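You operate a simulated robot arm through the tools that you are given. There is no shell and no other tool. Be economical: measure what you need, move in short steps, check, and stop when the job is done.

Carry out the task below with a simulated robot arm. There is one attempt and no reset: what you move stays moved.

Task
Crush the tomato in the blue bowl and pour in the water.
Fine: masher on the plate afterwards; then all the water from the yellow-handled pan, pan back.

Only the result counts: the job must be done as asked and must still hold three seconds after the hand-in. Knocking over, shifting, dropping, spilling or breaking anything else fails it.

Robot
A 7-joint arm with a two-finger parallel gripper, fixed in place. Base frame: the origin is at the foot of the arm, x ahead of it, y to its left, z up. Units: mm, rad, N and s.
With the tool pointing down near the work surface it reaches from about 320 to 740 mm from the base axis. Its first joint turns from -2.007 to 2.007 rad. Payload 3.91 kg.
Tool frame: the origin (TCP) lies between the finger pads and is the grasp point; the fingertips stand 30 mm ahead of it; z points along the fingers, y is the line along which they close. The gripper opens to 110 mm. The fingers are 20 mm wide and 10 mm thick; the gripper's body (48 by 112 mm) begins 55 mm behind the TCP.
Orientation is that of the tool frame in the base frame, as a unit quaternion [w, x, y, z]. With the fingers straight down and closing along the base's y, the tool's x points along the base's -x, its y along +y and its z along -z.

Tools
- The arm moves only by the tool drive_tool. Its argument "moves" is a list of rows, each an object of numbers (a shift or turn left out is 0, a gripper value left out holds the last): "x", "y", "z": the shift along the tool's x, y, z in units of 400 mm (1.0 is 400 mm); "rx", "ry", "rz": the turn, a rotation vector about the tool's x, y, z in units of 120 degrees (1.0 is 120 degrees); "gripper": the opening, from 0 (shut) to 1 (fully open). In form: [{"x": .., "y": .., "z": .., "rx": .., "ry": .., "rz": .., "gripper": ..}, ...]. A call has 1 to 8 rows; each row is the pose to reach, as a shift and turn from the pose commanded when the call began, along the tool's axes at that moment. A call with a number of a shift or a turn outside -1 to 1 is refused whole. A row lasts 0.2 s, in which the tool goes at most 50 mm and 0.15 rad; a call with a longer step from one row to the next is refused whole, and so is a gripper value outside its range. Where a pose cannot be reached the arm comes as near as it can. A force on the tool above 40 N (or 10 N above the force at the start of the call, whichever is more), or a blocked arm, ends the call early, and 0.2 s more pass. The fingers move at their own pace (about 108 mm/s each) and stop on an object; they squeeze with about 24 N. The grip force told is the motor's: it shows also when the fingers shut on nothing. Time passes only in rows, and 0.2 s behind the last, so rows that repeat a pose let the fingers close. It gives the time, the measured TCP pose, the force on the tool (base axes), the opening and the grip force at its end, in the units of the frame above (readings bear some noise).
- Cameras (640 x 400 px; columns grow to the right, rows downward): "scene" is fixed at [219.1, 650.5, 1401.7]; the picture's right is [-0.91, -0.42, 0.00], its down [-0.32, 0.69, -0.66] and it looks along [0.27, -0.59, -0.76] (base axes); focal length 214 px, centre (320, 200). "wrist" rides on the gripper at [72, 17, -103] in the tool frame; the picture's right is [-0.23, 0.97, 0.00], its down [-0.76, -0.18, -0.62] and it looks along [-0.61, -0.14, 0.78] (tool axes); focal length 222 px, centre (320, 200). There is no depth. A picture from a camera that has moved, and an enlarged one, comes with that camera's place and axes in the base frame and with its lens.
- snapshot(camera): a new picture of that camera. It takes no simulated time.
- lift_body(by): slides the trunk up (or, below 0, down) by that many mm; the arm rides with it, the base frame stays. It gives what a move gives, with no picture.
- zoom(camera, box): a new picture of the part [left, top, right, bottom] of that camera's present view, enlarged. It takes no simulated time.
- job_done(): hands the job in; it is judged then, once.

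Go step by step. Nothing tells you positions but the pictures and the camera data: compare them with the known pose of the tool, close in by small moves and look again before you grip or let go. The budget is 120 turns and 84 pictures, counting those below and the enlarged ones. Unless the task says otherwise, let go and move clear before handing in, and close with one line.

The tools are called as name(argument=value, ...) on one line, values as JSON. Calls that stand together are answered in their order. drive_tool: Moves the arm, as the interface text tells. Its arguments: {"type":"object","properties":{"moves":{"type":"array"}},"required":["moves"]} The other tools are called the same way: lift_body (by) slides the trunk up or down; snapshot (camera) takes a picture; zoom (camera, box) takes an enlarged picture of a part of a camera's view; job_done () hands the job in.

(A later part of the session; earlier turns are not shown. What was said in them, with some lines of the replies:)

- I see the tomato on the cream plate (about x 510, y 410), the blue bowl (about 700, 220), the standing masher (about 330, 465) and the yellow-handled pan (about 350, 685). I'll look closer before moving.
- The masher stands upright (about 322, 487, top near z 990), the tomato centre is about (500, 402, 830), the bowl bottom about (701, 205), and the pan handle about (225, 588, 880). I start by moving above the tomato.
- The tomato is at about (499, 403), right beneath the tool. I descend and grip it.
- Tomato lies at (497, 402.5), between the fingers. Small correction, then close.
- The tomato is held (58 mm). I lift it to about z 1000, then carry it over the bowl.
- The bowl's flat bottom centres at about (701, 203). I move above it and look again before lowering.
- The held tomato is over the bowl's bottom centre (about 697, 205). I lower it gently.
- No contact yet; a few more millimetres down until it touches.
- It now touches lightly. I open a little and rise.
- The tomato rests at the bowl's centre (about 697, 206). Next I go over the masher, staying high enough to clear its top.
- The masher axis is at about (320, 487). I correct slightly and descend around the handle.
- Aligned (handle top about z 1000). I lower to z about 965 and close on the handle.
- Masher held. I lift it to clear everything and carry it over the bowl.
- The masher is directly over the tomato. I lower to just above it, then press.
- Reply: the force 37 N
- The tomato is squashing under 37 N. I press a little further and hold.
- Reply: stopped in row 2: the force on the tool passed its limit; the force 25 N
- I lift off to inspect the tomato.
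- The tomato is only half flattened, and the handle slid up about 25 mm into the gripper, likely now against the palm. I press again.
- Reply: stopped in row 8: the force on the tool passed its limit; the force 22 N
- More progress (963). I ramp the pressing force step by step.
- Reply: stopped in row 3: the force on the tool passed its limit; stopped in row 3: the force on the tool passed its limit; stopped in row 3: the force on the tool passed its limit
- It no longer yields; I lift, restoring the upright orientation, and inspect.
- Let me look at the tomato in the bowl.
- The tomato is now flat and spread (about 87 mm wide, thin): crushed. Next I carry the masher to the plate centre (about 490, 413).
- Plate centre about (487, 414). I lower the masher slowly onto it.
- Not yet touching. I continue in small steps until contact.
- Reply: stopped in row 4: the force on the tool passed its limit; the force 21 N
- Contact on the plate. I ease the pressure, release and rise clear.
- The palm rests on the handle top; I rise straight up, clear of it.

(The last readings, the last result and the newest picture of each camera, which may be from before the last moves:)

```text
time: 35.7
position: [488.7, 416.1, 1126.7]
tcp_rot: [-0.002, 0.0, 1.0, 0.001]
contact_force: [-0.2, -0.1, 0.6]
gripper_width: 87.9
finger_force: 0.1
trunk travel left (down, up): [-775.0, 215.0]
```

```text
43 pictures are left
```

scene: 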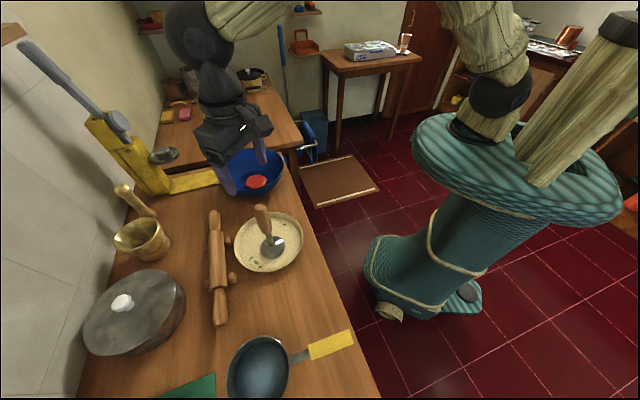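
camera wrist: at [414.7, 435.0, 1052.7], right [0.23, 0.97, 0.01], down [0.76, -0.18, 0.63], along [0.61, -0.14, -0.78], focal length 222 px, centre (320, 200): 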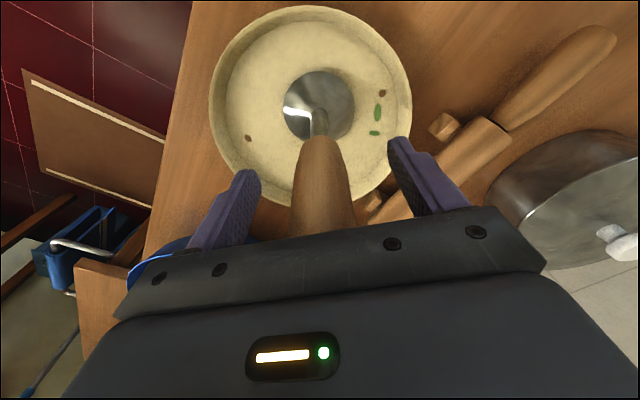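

Masher stands upright on the plate and the crushed tomato is in the bowl. Next I go above the pan handle, turning the gripper to close across it.

drive_tool(moves=[{"x": 0.088, "y": 0.067, "rz": -0.0486, "gripper": 0.8}, {"x": 0.176, "y": 0.134, "rz": -0.097}, {"x": 0.264, "y": 0.201, "rz": -0.146}, {"x": 0.352, "y": 0.269, "rz": -0.194}, {"x": 0.44, "y": 0.336, "rz": -0.243}, {"x": 0.528, "y": 0.403, "rz": -0.292}, {"x": 0.615, "y": 0.47, "z": 0.05, "rz": -0.34}])

snapshot(camera="wrist")

zoom(camera="scene", box=[200, 280, 392, 400])

```text
time: 37.3
position: [241.3, 610.9, 1106.8]
tcp_rot: [-0.001, -0.35, 0.937, 0.001]
contact_force: [0.3, -0.8, 0.2]
gripper_width: 88.0
finger_force: 0.0
trunk travel left (down, up): [-775.0, 215.0]
```

```text
42 pictures are left
camera wrist: at [175.1, 575.2, 1210.5], right [-0.47, 0.88, 0.0], down [0.69, 0.36, 0.62], along [0.55, 0.29, -0.78], focal length 222 px, centre (320, 200)
```

wrist: 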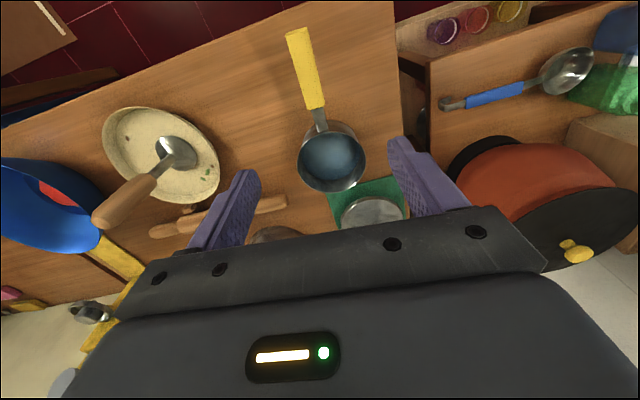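

```text
3.33 times, centred on (296, 340) of scene
camera zoom: at [219.1, 650.5, 1401.7], right [-0.91, -0.42, 0.0], down [-0.32, 0.69, -0.66], along [0.27, -0.59, -0.76], focal length 715 px, centre (400, -267)
```

zoom: 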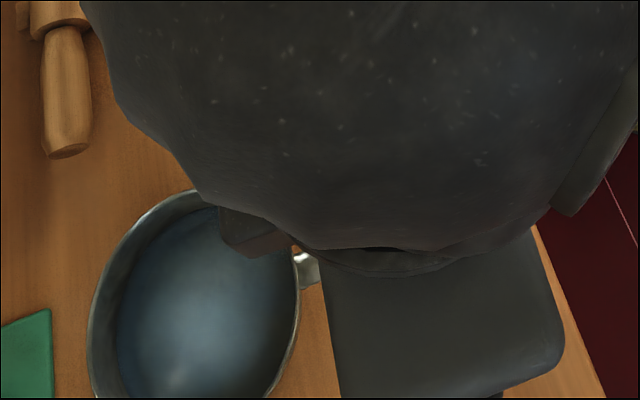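

Handle runs from about (194, 557) to (260, 612), pan centre near (323, 669). I'll grip near its inner end, so I shift sideways 10 mm and descend part-way.

drive_tool(moves=[{"y": -0.0266, "z": 0.1}, {"y": -0.0266, "z": 0.2}, {"y": -0.0266, "z": 0.3}, {"y": -0.0266, "z": 0.36}])

snapshot(camera="wrist")

zoom(camera="scene", box=[200, 280, 392, 400])

```text
time: 38.3
position: [248.0, 599.2, 963.1]
tcp_rot: [-0.001, -0.348, 0.937, 0.0]
contact_force: [0.1, 0.3, 0.3]
gripper_width: 87.9
finger_force: 0.1
trunk travel left (down, up): [-775.0, 215.0]
```

```text
40 pictures are left
camera wrist: at [182.5, 565.3, 1066.8], right [-0.46, 0.89, 0.0], down [0.69, 0.36, 0.62], along [0.55, 0.29, -0.78], focal length 222 px, centre (320, 200)
```

wrist: 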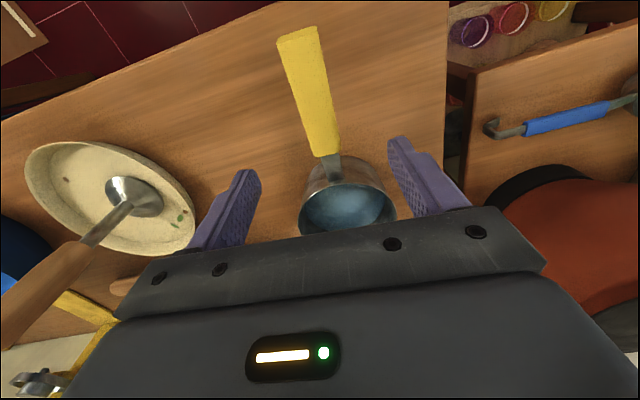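

```text
3.33 times, centred on (296, 340) of scene
camera zoom: at [219.1, 650.5, 1401.7], right [-0.91, -0.42, 0.0], down [-0.32, 0.69, -0.66], along [0.27, -0.59, -0.76], focal length 715 px, centre (400, -267)
```

zoom: 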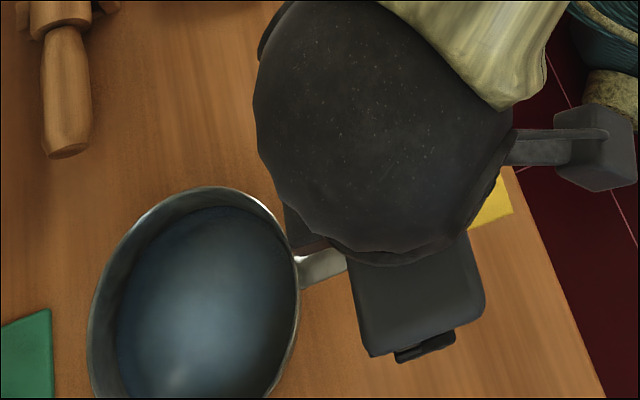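

The handle top is at z about 886. I descend deep over it so it sits close under the palm, correcting 2–3 mm.

drive_tool(moves=[{"x": -0.008, "y": 0.0064, "z": 0.1}, {"x": -0.008, "y": 0.0064, "z": 0.2}, {"x": -0.008, "y": 0.0064, "z": 0.26}, {"x": -0.008, "y": 0.0064, "z": 0.29}, {"x": -0.008, "y": 0.0064, "z": 0.305}])

snapshot(camera="wrist")

zoom(camera="scene", box=[200, 280, 392, 400])

```text
time: 39.5
position: [248.4, 604.3, 842.6]
tcp_rot: [-0.001, -0.349, 0.937, 0.002]
contact_force: [-0.4, 0.4, 0.3]
gripper_width: 87.8
finger_force: 0.0
trunk travel left (down, up): [-775.0, 215.0]
```

```text
38 pictures are left
camera wrist: at [183.1, 570.0, 945.9], right [-0.47, 0.89, 0.0], down [0.69, 0.36, 0.62], along [0.55, 0.29, -0.78], focal length 222 px, centre (320, 200)
```

wrist: 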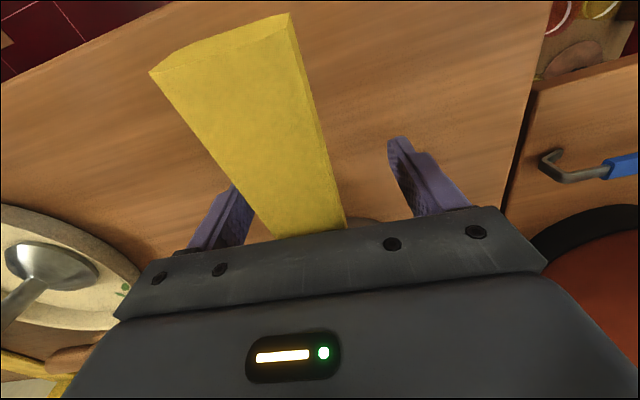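

```text
3.33 times, centred on (296, 340) of scene
camera zoom: at [219.1, 650.5, 1401.7], right [-0.91, -0.42, 0.0], down [-0.32, 0.69, -0.66], along [0.27, -0.59, -0.76], focal length 715 px, centre (400, -267)
```

zoom: 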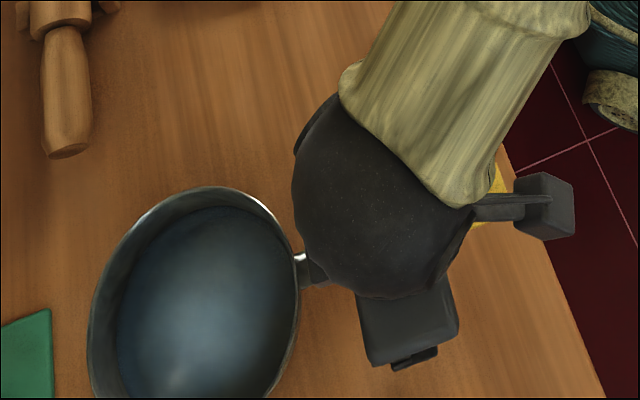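

Handle is well between the fingers. I go 6–7 mm lower cautiously.

drive_tool(moves=[{"y": -0.0035, "z": 0.006}, {"y": -0.0035, "z": 0.012}, {"y": -0.0035, "z": 0.014}])

```text
time: 40.3
position: [251.2, 602.2, 836.7]
tcp_rot: [0.0, -0.349, 0.937, 0.002]
contact_force: [0.7, -0.2, 0.4]
gripper_width: 87.7
finger_force: 0.0
trunk travel left (down, up): [-775.0, 215.0]
```

Now I close on the handle.

drive_tool(moves=[{"gripper": 0.45}, {"gripper": 0.35}, {"gripper": 0.3}, {"gripper": 0.2}, {"gripper": 0.0}, {"gripper": 0.0}])

snapshot(camera="wrist")

```text
time: 41.7
position: [249.6, 603.0, 836.2]
tcp_rot: [-0.001, -0.348, 0.937, 0.001]
contact_force: [-1.5, 0.9, 0.2]
gripper_width: 25.3
finger_force: 24.0
trunk travel left (down, up): [-775.0, 215.0]
```

```text
36 pictures are left
camera wrist: at [184.9, 568.3, 940.3], right [-0.46, 0.89, 0.0], down [0.69, 0.36, 0.62], along [0.55, 0.29, -0.78], focal length 222 px, centre (320, 200)
```

wrist: 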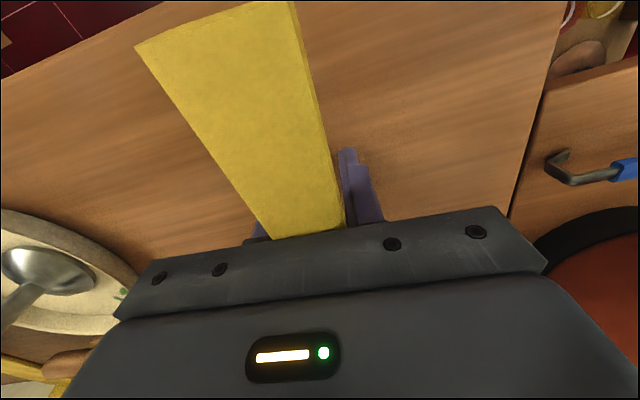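

Held at 25 mm width. I lift slowly a few centimetres and check for droop.

drive_tool(moves=[{"z": -0.008}, {"z": -0.02}, {"z": -0.035}, {"z": -0.05}, {"z": -0.065}])

zoom(camera="scene", box=[200, 280, 392, 400])

snapshot(camera="wrist")

```text
time: 42.9
position: [251.4, 601.9, 861.3]
tcp_rot: [-0.001, -0.349, 0.937, -0.001]
contact_force: [0.0, -0.6, -6.8]
gripper_width: 25.9
finger_force: 23.5
trunk travel left (down, up): [-775.0, 215.0]
```

```text
3.33 times, centred on (296, 340) of scene
camera zoom: at [219.1, 650.5, 1401.7], right [-0.91, -0.42, 0.0], down [-0.32, 0.69, -0.66], along [0.27, -0.59, -0.76], focal length 715 px, centre (400, -267)
```

zoom: 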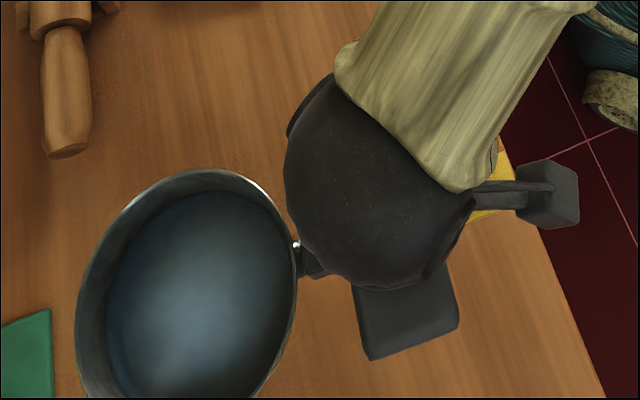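

```text
34 pictures are left
camera wrist: at [185.0, 568.2, 966.0], right [-0.46, 0.89, 0.0], down [0.69, 0.36, 0.62], along [0.55, 0.29, -0.78], focal length 222 px, centre (320, 200)
```

wrist: 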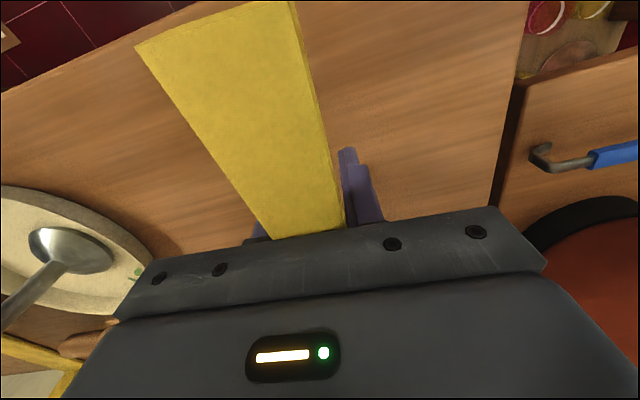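

No droop: the handle is held firmly and the load reads about 7 N. I lift high enough to clear the masher.

drive_tool(moves=[{"z": -0.07}, {"z": -0.15}, {"z": -0.23}, {"z": -0.31}, {"z": -0.39}, {"z": -0.46}, {"z": -0.5}])

drive_tool(moves=[{"x": -0.014, "y": -0.076, "rz": 0.0447}, {"x": -0.0285, "y": -0.152, "rz": 0.0895}, {"x": -0.043, "y": -0.228, "rz": 0.134}, {"x": -0.057, "y": -0.3045, "rz": 0.179}, {"x": -0.071, "y": -0.38, "rz": 0.2237}, {"x": -0.0855, "y": -0.457, "rz": 0.2685}, {"x": -0.1, "y": -0.533, "rz": 0.313}, {"x": -0.114, "y": -0.609, "rz": 0.358}])

snapshot(camera="scene")

```text
time: 44.5
position: [251.1, 599.6, 1060.3]
tcp_rot: [-0.002, -0.348, 0.938, 0.002]
contact_force: [0.1, 0.3, -5.6]
gripper_width: 25.7
finger_force: 23.7
trunk travel left (down, up): [-775.0, 215.0]
```

```text
time: 46.3
position: [443.0, 447.3, 1061.1]
tcp_rot: [-0.002, 0.019, 1.0, 0.001]
contact_force: [0.3, -0.1, -6.1]
gripper_width: 25.5
finger_force: 24.4
trunk travel left (down, up): [-775.0, 215.0]
```

```text
33 pictures are left
```

scene: 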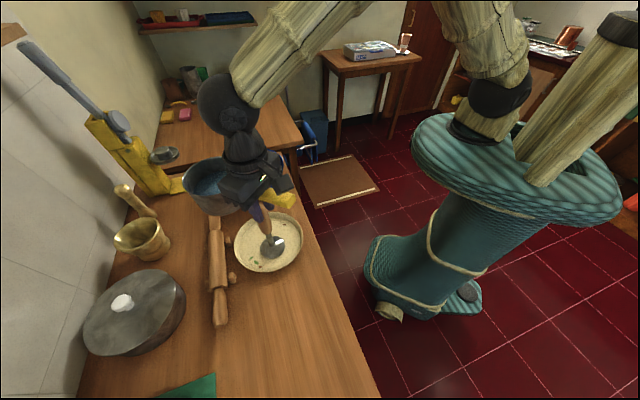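

The pan is level and passing over the masher with clearance. I continue to the bowl, still turning.

drive_tool(moves=[{"x": -0.0623, "y": -0.046, "rz": 0.0447}, {"x": -0.1247, "y": -0.092, "rz": 0.0895}, {"x": -0.187, "y": -0.138, "rz": 0.134}, {"x": -0.249, "y": -0.184, "rz": 0.179}, {"x": -0.3116, "y": -0.23, "rz": 0.2237}, {"x": -0.374, "y": -0.276, "rz": 0.2685}, {"x": -0.436, "y": -0.322, "rz": 0.313}, {"x": -0.4986, "y": -0.368, "rz": 0.358}])

snapshot(camera="scene")

zoom(camera="scene", box=[190, 110, 350, 210])

```text
time: 48.1
position: [640.1, 291.7, 1058.8]
tcp_rot: [-0.002, 0.385, 0.923, -0.001]
contact_force: [0.1, -0.5, -6.1]
gripper_width: 25.4
finger_force: 23.8
trunk travel left (down, up): [-775.0, 215.0]
```

```text
32 pictures are left
```

scene: 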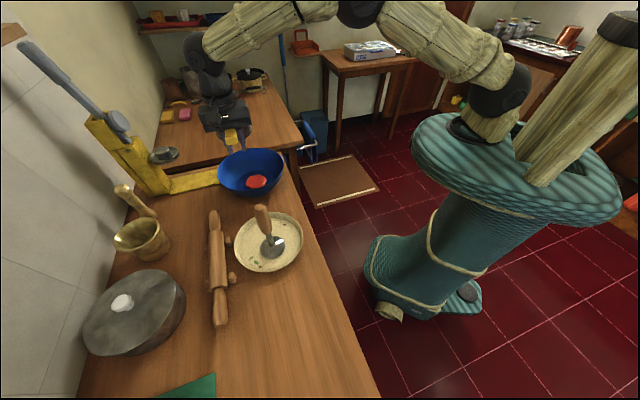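

```text
4.00 times, centred on (270, 160) of scene
camera zoom: at [219.1, 650.5, 1401.7], right [-0.91, -0.42, 0.0], down [-0.32, 0.69, -0.66], along [0.27, -0.59, -0.76], focal length 858 px, centre (520, 360)
```

zoom: 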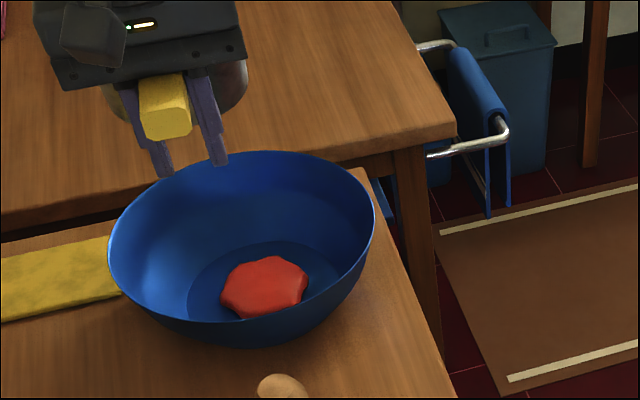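

The pan should be centred over the bowl at about (712, 218). I lower to a pouring height, then begin to roll it about the handle.

drive_tool(moves=[{"z": 0.07}, {"z": 0.14}, {"z": 0.21}, {"z": 0.26}, {"z": 0.272}])

snapshot(camera="scene")

zoom(camera="scene", box=[190, 110, 350, 210])

```text
time: 49.3
position: [638.3, 291.6, 952.3]
tcp_rot: [-0.002, 0.384, 0.923, -0.001]
contact_force: [-1.1, -0.7, -6.8]
gripper_width: 25.6
finger_force: 24.3
trunk travel left (down, up): [-775.0, 215.0]
```

```text
30 pictures are left
```

scene: 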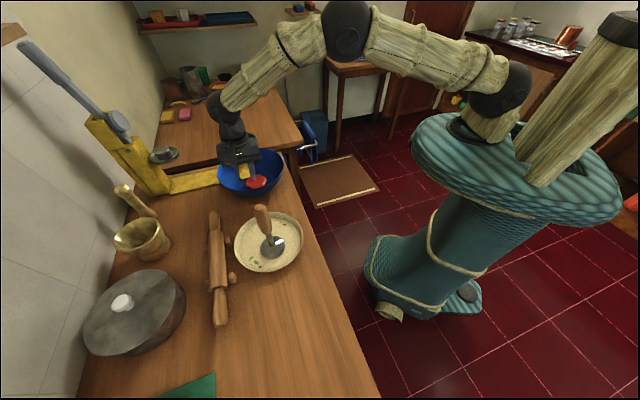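

```text
4.00 times, centred on (270, 160) of scene
camera zoom: at [219.1, 650.5, 1401.7], right [-0.91, -0.42, 0.0], down [-0.32, 0.69, -0.66], along [0.27, -0.59, -0.76], focal length 858 px, centre (520, 360)
```

zoom: 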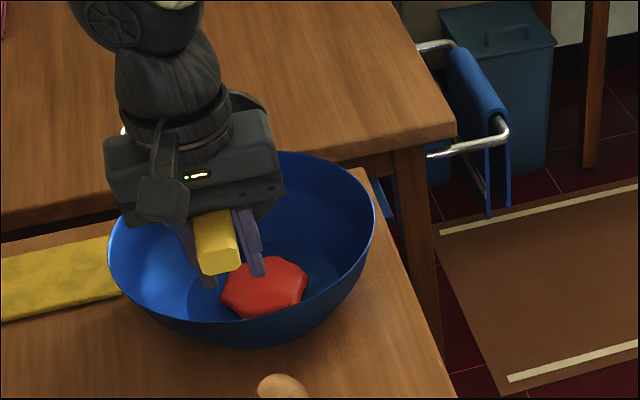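

Position confirmed by the pan edges seen left and right of the gripper. I start rolling the pan, keeping the handle axis in place.

drive_tool(moves=[{"rx": -0.0417, "y": 0.0087, "z": -0.0004}, {"rx": -0.0833, "y": 0.0174, "z": -0.0015}, {"rx": -0.125, "y": 0.0259, "z": -0.0034}, {"rx": -0.1667, "y": 0.0342, "z": -0.006}, {"rx": -0.2083, "y": 0.0423, "z": -0.0094}, {"rx": -0.25, "y": 0.05, "z": -0.0134}])

snapshot(camera="scene")

zoom(camera="scene", box=[190, 110, 350, 210])

```text
time: 50.7
position: [653.8, 306.0, 957.3]
tcp_rot: [0.098, 0.37, 0.892, 0.24]
contact_force: [0.3, -0.2, -6.5]
gripper_width: 25.6
finger_force: 24.3
trunk travel left (down, up): [-775.0, 215.0]
```

```text
28 pictures are left
```

scene: 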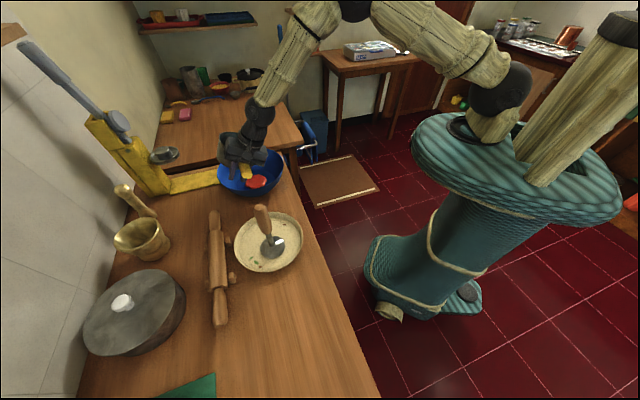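

```text
4.00 times, centred on (270, 160) of scene
camera zoom: at [219.1, 650.5, 1401.7], right [-0.91, -0.42, 0.0], down [-0.32, 0.69, -0.66], along [0.27, -0.59, -0.76], focal length 858 px, centre (520, 360)
```

zoom: 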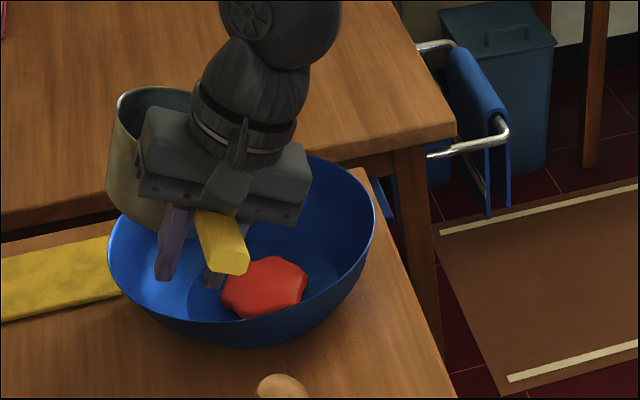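

No water has left yet. I roll on to about 70°.

drive_tool(moves=[{"rx": -0.0417, "y": 0.0087, "z": -0.0004}, {"rx": -0.0833, "y": 0.0174, "z": -0.0015}, {"rx": -0.125, "y": 0.0259, "z": -0.0034}, {"rx": -0.1667, "y": 0.0342, "z": -0.006}, {"rx": -0.1667, "y": 0.0342, "z": -0.006}])

zoom(camera="scene", box=[190, 110, 350, 210])

```text
time: 51.9
position: [659.5, 313.9, 966.7]
tcp_rot: [0.162, 0.348, 0.837, 0.391]
contact_force: [0.0, 0.0, -4.2]
gripper_width: 25.6
finger_force: 23.9
trunk travel left (down, up): [-775.0, 215.0]
```

```text
4.00 times, centred on (270, 160) of scene
camera zoom: at [219.1, 650.5, 1401.7], right [-0.91, -0.42, 0.0], down [-0.32, 0.69, -0.66], along [0.27, -0.59, -0.76], focal length 858 px, centre (520, 360)
```

zoom: 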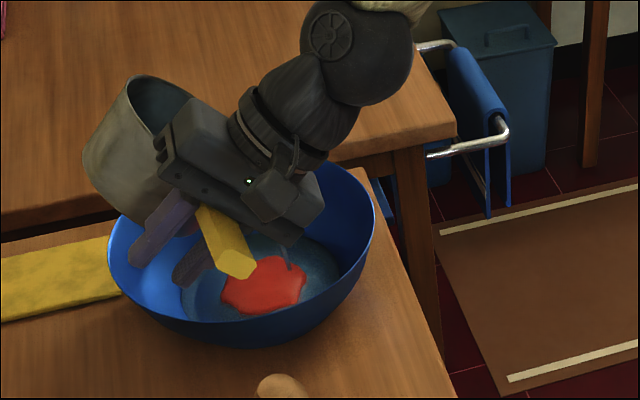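

Water is running into the bowl. I keep rolling, with pauses.

drive_tool(moves=[{"rx": -0.0417, "y": 0.0087, "z": -0.0004}, {"rx": -0.0833, "y": 0.0174, "z": -0.0015}, {"rx": -0.125, "y": 0.0259, "z": -0.0034}, {"rx": -0.1667, "y": 0.0342, "z": -0.006}, {"rx": -0.2083, "y": 0.0423, "z": -0.0094}, {"rx": -0.25, "y": 0.05, "z": -0.0134}, {"rx": -0.25, "y": 0.05, "z": -0.0134}])

zoom(camera="scene", box=[190, 110, 350, 210])

```text
time: 53.5
position: [666.2, 321.2, 984.0]
tcp_rot: [0.245, 0.295, 0.707, 0.594]
contact_force: [0.7, -1.0, -3.8]
gripper_width: 25.5
finger_force: 23.8
trunk travel left (down, up): [-775.0, 215.0]
```

```text
4.00 times, centred on (270, 160) of scene
camera zoom: at [219.1, 650.5, 1401.7], right [-0.91, -0.42, 0.0], down [-0.32, 0.69, -0.66], along [0.27, -0.59, -0.76], focal length 858 px, centre (520, 360)
```

zoom: 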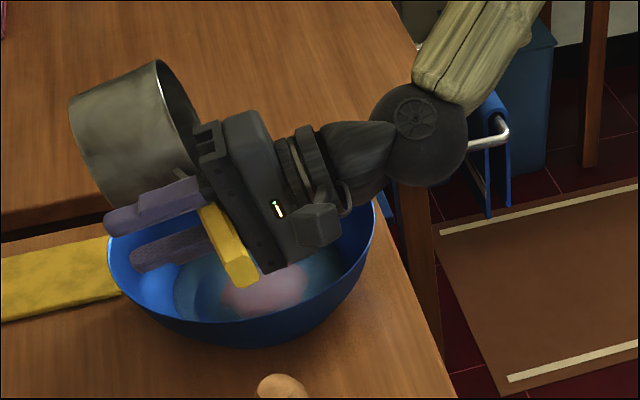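

Most of the water is in. I roll to about 110° while rising 40 mm for gripper clearance, then hold.

drive_tool(moves=[{"rx": -0.0417, "y": 0.0251, "z": -0.0033}, {"rx": -0.0833, "y": 0.0502, "z": -0.0073}, {"rx": -0.125, "y": 0.0752, "z": -0.0121}, {"rx": -0.1667, "y": 0.0999, "z": -0.0176}, {"rx": -0.2083, "y": 0.1244, "z": -0.0239}, {"rx": -0.25, "y": 0.1485, "z": -0.0308}, {"rx": -0.25, "y": 0.1485, "z": -0.0308}, {"rx": -0.25, "y": 0.1485, "z": -0.0308}])

zoom(camera="scene", box=[190, 110, 350, 210])

```text
time: 55.3
position: [664.4, 317.9, 1045.1]
tcp_rot: [0.313, 0.221, 0.529, 0.757]
contact_force: [-0.2, 0.5, -2.6]
gripper_width: 25.8
finger_force: 23.8
trunk travel left (down, up): [-775.0, 215.0]
```

```text
4.00 times, centred on (270, 160) of scene
camera zoom: at [219.1, 650.5, 1401.7], right [-0.91, -0.42, 0.0], down [-0.32, 0.69, -0.66], along [0.27, -0.59, -0.76], focal length 858 px, centre (520, 360)
```

zoom: 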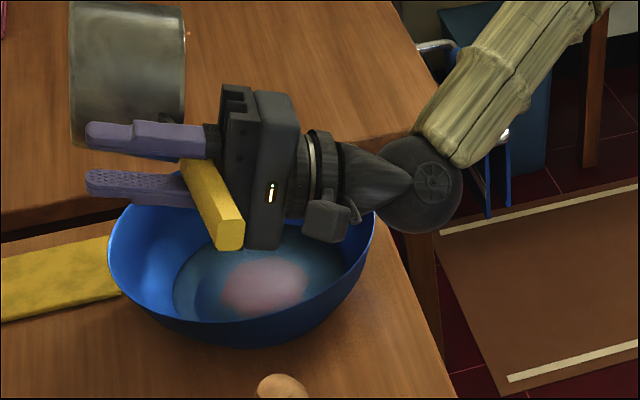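

Now a bit further (about 125°) with a hold to drain the last drops.

drive_tool(moves=[{"rx": -0.0417, "y": 0.0244, "z": 0.005}, {"rx": -0.0833, "y": 0.0488, "z": 0.0098}, {"rx": -0.125, "y": 0.073, "z": 0.0136}, {"rx": -0.125, "y": 0.073, "z": 0.0136}, {"rx": -0.125, "y": 0.073, "z": 0.0136}, {"rx": -0.125, "y": 0.073, "z": 0.0136}])

zoom(camera="scene", box=[190, 110, 350, 210])

```text
time: 56.7
position: [661.3, 314.2, 1074.3]
tcp_rot: [0.34, 0.179, 0.425, 0.82]
contact_force: [-0.9, 0.0, -3.3]
gripper_width: 25.5
finger_force: 23.8
trunk travel left (down, up): [-775.0, 215.0]
```

```text
4.00 times, centred on (270, 160) of scene
camera zoom: at [219.1, 650.5, 1401.7], right [-0.91, -0.42, 0.0], down [-0.32, 0.69, -0.66], along [0.27, -0.59, -0.76], focal length 858 px, centre (520, 360)
```

zoom: 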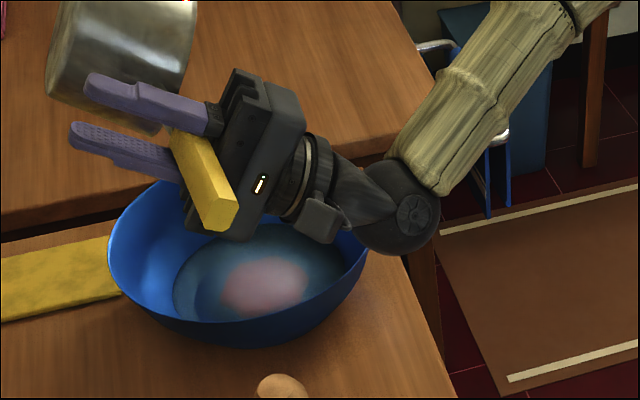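

The pan is empty. I roll it back upright the same way.

drive_tool(moves=[{"rx": 0.0667, "y": -0.0139, "z": -0.001}, {"rx": 0.1333, "y": -0.0276, "z": -0.0039}, {"rx": 0.2, "y": -0.0407, "z": -0.0086}, {"rx": 0.2667, "y": -0.053, "z": -0.0152}, {"rx": 0.3333, "y": -0.0643, "z": -0.0234}, {"rx": 0.4, "y": -0.0743, "z": -0.0331}, {"rx": 0.4667, "y": -0.0829, "z": -0.0441}, {"rx": 0.5333, "y": -0.0899, "z": -0.0562}])

drive_tool(moves=[{"rx": 0.0667, "y": -0.0139, "z": -0.001}, {"rx": 0.1333, "y": -0.0276, "z": -0.0039}, {"rx": 0.2, "y": -0.0407, "z": -0.0086}, {"rx": 0.2667, "y": -0.053, "z": -0.0152}, {"rx": 0.3333, "y": -0.0643, "z": -0.0234}, {"rx": 0.4, "y": -0.0743, "z": -0.0331}, {"rx": 0.4667, "y": -0.0829, "z": -0.0441}, {"rx": 0.509, "y": -0.0875, "z": -0.0517}])

snapshot(camera="scene")

```text
time: 58.5
position: [662.0, 317.1, 1031.8]
tcp_rot: [0.193, 0.331, 0.796, 0.468]
contact_force: [-0.2, 0.1, -3.1]
gripper_width: 25.7
finger_force: 23.7
trunk travel left (down, up): [-775.0, 215.0]
```

```text
time: 60.3
position: [639.0, 291.5, 1012.5]
tcp_rot: [-0.002, 0.383, 0.924, -0.001]
contact_force: [-0.3, -1.0, -3.4]
gripper_width: 25.7
finger_force: 23.8
trunk travel left (down, up): [-775.0, 215.0]
```

```text
22 pictures are left
```

scene: 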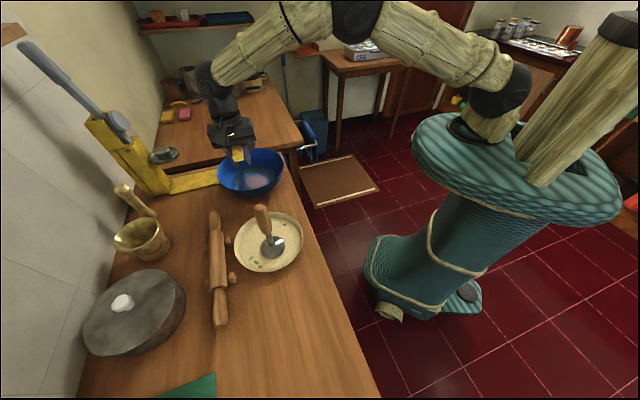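

Pan upright again. I lift above masher height and go back the way I came.

drive_tool(moves=[{"z": -0.07}, {"z": -0.13}, {"x": 0.095, "y": -0.011, "z": -0.13, "rz": -0.0552}, {"x": 0.19, "y": -0.022, "z": -0.13, "rz": -0.11}, {"x": 0.2855, "y": -0.033, "z": -0.13, "rz": -0.1655}, {"x": 0.381, "y": -0.044, "z": -0.13, "rz": -0.2207}, {"x": 0.476, "y": -0.055, "z": -0.13, "rz": -0.276}, {"x": 0.571, "y": -0.066, "z": -0.13, "rz": -0.331}])

```text
time: 62.1
position: [453.9, 436.9, 1065.1]
tcp_rot: [-0.001, 0.045, 0.999, 0.0]
contact_force: [-0.7, -0.1, -3.7]
gripper_width: 25.7
finger_force: 23.7
trunk travel left (down, up): [-775.0, 215.0]
```

drive_tool(moves=[{"x": 0.078, "y": 0.052, "rz": -0.0547}, {"x": 0.156, "y": 0.105, "rz": -0.1095}, {"x": 0.2336, "y": 0.157, "rz": -0.164}, {"x": 0.311, "y": 0.209, "rz": -0.219}, {"x": 0.389, "y": 0.261, "rz": -0.2737}, {"x": 0.467, "y": 0.314, "rz": -0.3285}, {"x": 0.545, "y": 0.366, "rz": -0.3832}, {"x": 0.545, "y": 0.366, "rz": -0.3832}])

zoom(camera="scene", box=[200, 280, 392, 400])

```text
time: 63.9
position: [256.0, 601.1, 1065.6]
tcp_rot: [-0.001, -0.348, 0.937, 0.001]
contact_force: [-0.2, -0.5, -2.6]
gripper_width: 25.8
finger_force: 24.1
trunk travel left (down, up): [-775.0, 215.0]
```

```text
3.33 times, centred on (296, 340) of scene
camera zoom: at [219.1, 650.5, 1401.7], right [-0.91, -0.42, 0.0], down [-0.32, 0.69, -0.66], along [0.27, -0.59, -0.76], focal length 715 px, centre (400, -267)
```

zoom: 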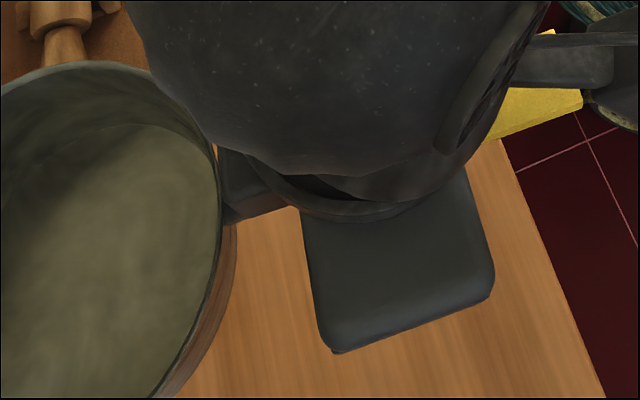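

The pan is empty. I correct 6 mm and descend to the height where I have a comparison picture (z about 861).

drive_tool(moves=[{"x": 0.0087, "y": 0.0128, "z": 0.09}, {"x": 0.0087, "y": 0.0128, "z": 0.18}, {"x": 0.0087, "y": 0.0128, "z": 0.27}, {"x": 0.0087, "y": 0.0128, "z": 0.36}, {"x": 0.0087, "y": 0.0128, "z": 0.44}, {"x": 0.0087, "y": 0.0128, "z": 0.49}, {"x": 0.0087, "y": 0.0128, "z": 0.511}, {"x": 0.0087, "y": 0.0128, "z": 0.511}])

zoom(camera="scene", box=[200, 280, 392, 400])

snapshot(camera="wrist")

```text
time: 65.7
position: [248.5, 603.1, 861.9]
tcp_rot: [-0.002, -0.347, 0.938, 0.0]
contact_force: [0.0, -0.1, -2.6]
gripper_width: 25.8
finger_force: 23.8
trunk travel left (down, up): [-775.0, 215.0]
```

```text
3.33 times, centred on (296, 340) of scene
camera zoom: at [219.1, 650.5, 1401.7], right [-0.91, -0.42, 0.0], down [-0.32, 0.69, -0.66], along [0.27, -0.59, -0.76], focal length 715 px, centre (400, -267)
```

zoom: 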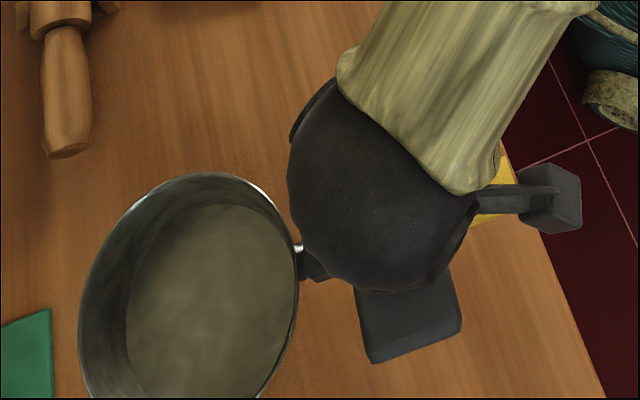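

```text
19 pictures are left
camera wrist: at [183.1, 569.0, 964.8], right [-0.46, 0.89, 0.0], down [0.7, 0.36, 0.62], along [0.55, 0.29, -0.78], focal length 222 px, centre (320, 200)
```

wrist: 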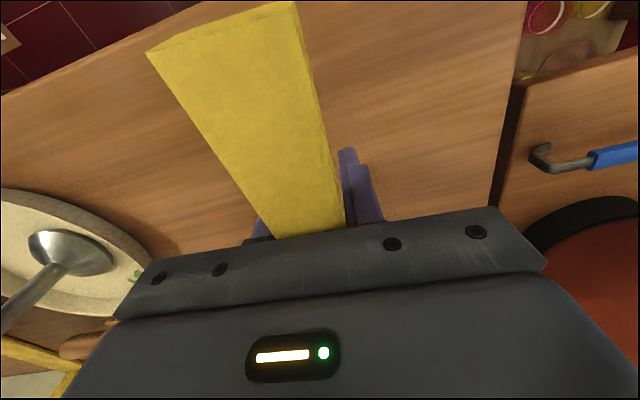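

It matches the earlier picture within about 3 mm. I set it down slowly.

drive_tool(moves=[{"z": 0.025}, {"z": 0.045}, {"z": 0.055}, {"z": 0.061}, {"z": 0.063}])

zoom(camera="scene", box=[200, 300, 360, 400])

```text
time: 66.9
position: [247.9, 603.3, 837.7]
tcp_rot: [-0.001, -0.346, 0.938, 0.002]
contact_force: [-2.5, -3.2, 12.0]
gripper_width: 25.8
finger_force: 23.5
trunk travel left (down, up): [-775.0, 215.0]
```

```text
4.00 times, centred on (280, 350) of scene
camera zoom: at [219.1, 650.5, 1401.7], right [-0.91, -0.42, 0.0], down [-0.32, 0.69, -0.66], along [0.27, -0.59, -0.76], focal length 858 px, centre (480, -400)
```

zoom: 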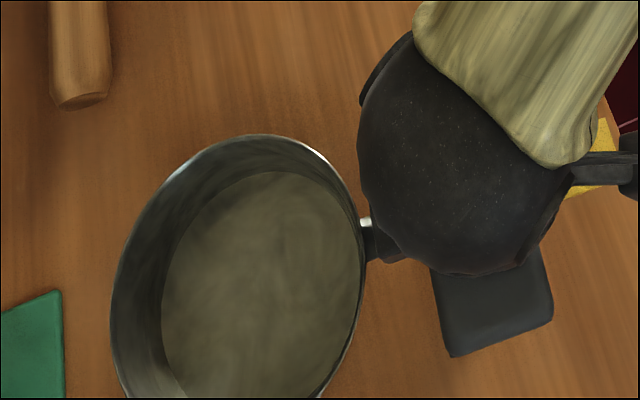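

Contact. I ease off 1–2 mm and open slowly.

drive_tool(moves=[{"z": -0.003}, {"z": -0.003, "gripper": 0.25}, {"z": -0.003, "gripper": 0.3}, {"z": -0.003, "gripper": 0.45}, {"z": -0.003, "gripper": 0.8}, {"z": -0.003, "gripper": 0.8}, {"z": -0.003, "gripper": 0.8}])

zoom(camera="scene", box=[200, 300, 360, 400])

snapshot(camera="wrist")

```text
time: 68.5
position: [247.9, 603.6, 836.9]
tcp_rot: [-0.001, -0.346, 0.938, 0.002]
contact_force: [0.7, 0.5, 0.4]
gripper_width: 87.9
finger_force: 0.1
trunk travel left (down, up): [-775.0, 215.0]
```

```text
4.00 times, centred on (280, 350) of scene
camera zoom: at [219.1, 650.5, 1401.7], right [-0.91, -0.42, 0.0], down [-0.32, 0.69, -0.66], along [0.27, -0.59, -0.76], focal length 858 px, centre (480, -400)
```

zoom: 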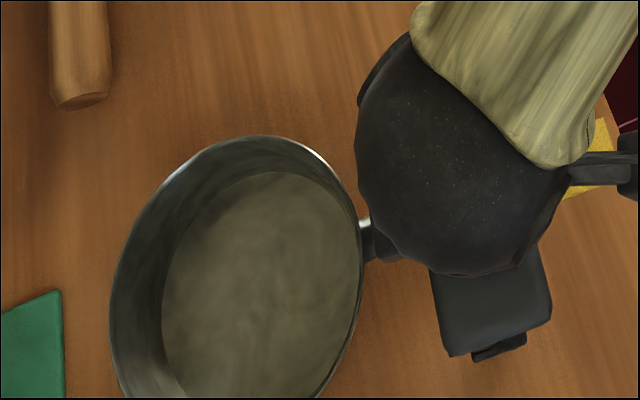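

```text
16 pictures are left
camera wrist: at [182.3, 568.9, 940.7], right [-0.46, 0.89, 0.0], down [0.7, 0.36, 0.62], along [0.55, 0.29, -0.78], focal length 222 px, centre (320, 200)
```

wrist: 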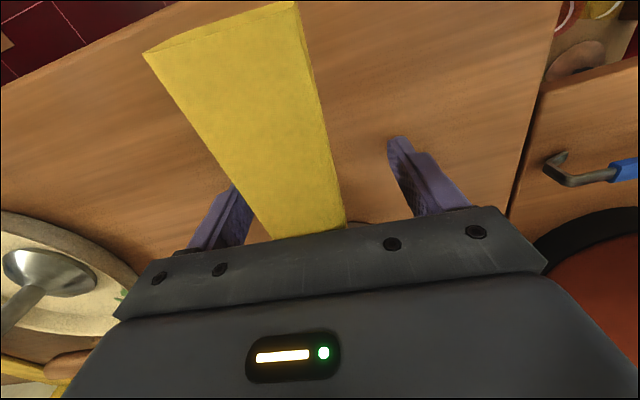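

Pan rests on the table, roughly 5 mm from the original image. I rise clear and compare unobstructed.

drive_tool(moves=[{"z": -0.05}, {"z": -0.15}, {"z": -0.27}, {"z": -0.39}, {"z": -0.51}, {"z": -0.63}])

drive_tool(moves=[{"x": -0.06, "y": -0.1}, {"x": -0.12, "y": -0.2}, {"x": -0.18, "y": -0.3}, {"x": -0.24, "y": -0.4}, {"x": -0.28, "y": -0.48}])

zoom(camera="scene", box=[200, 300, 360, 400])

snapshot(camera="scene")

```text
time: 69.9
position: [249.0, 604.1, 1089.7]
tcp_rot: [-0.001, -0.346, 0.938, 0.0]
contact_force: [0.0, -0.2, -0.1]
gripper_width: 87.9
finger_force: 0.1
trunk travel left (down, up): [-775.0, 215.0]
```

```text
time: 71.1
position: [455.8, 528.5, 1089.8]
tcp_rot: [-0.002, -0.347, 0.938, 0.001]
contact_force: [0.2, -0.2, 0.1]
gripper_width: 88.1
finger_force: 0.0
trunk travel left (down, up): [-775.0, 215.0]
```

```text
4.00 times, centred on (280, 350) of scene
camera zoom: at [219.1, 650.5, 1401.7], right [-0.91, -0.42, 0.0], down [-0.32, 0.69, -0.66], along [0.27, -0.59, -0.76], focal length 858 px, centre (480, -400)
```

zoom: 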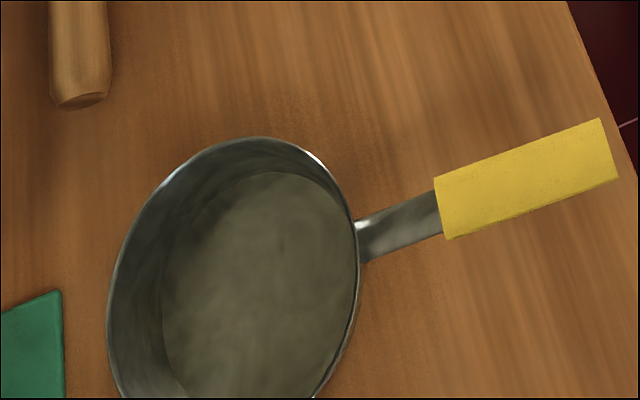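

```text
14 pictures are left
```

scene: 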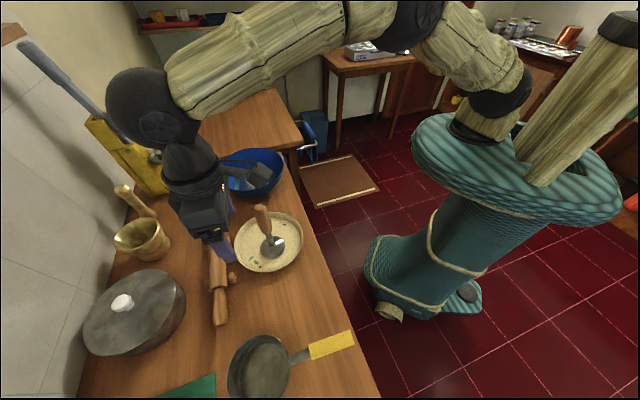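

The pan is back within about 2 mm. A last check on the bowl and the masher.

drive_tool(moves=[{"z": -0.1}, {"x": 0.1, "z": -0.15}, {"x": 0.2, "z": -0.15}, {"x": 0.3, "z": -0.15}])

zoom(camera="scene", box=[190, 130, 350, 230])

zoom(camera="scene", box=[200, 200, 360, 300])

```text
time: 72.1
position: [368.5, 448.5, 1148.1]
tcp_rot: [-0.001, -0.347, 0.938, 0.001]
contact_force: [-0.1, -1.0, -0.5]
gripper_width: 88.0
finger_force: 0.0
trunk travel left (down, up): [-775.0, 215.0]
```

```text
4.00 times, centred on (270, 180) of scene
camera zoom: at [219.1, 650.5, 1401.7], right [-0.91, -0.42, 0.0], down [-0.32, 0.69, -0.66], along [0.27, -0.59, -0.76], focal length 858 px, centre (520, 280)
```

zoom: 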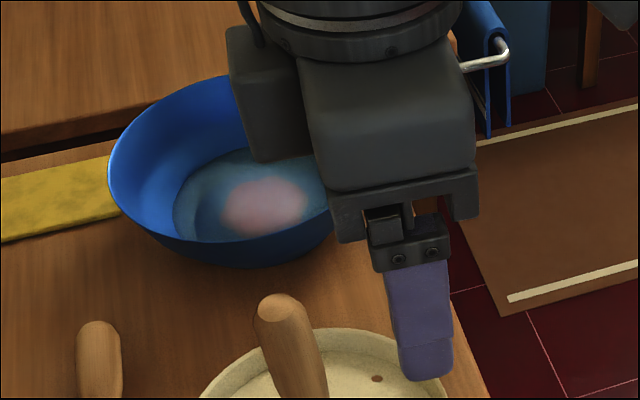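

```text
4.00 times, centred on (280, 250) of scene
camera zoom: at [219.1, 650.5, 1401.7], right [-0.91, -0.42, 0.0], down [-0.32, 0.69, -0.66], along [0.27, -0.59, -0.76], focal length 858 px, centre (480, 0)
```

zoom: 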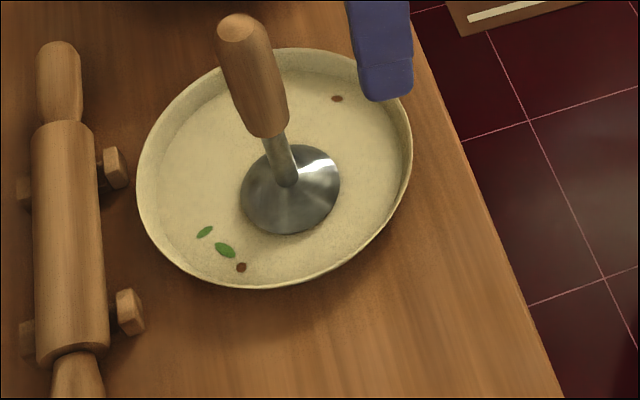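

Everything is as asked: crushed tomato and water in the bowl, masher upright on the plate, pan back in its place, and the gripper is clear. I'm handing in.

job_done()

```text
The job is handed in.
```

The tomato is crushed in the blue bowl with all the pan's water poured in. The masher stands on the plate, and the empty yellow-handled pan is back within a few millimetres of where it was. I saw no spills and nothing else was moved.
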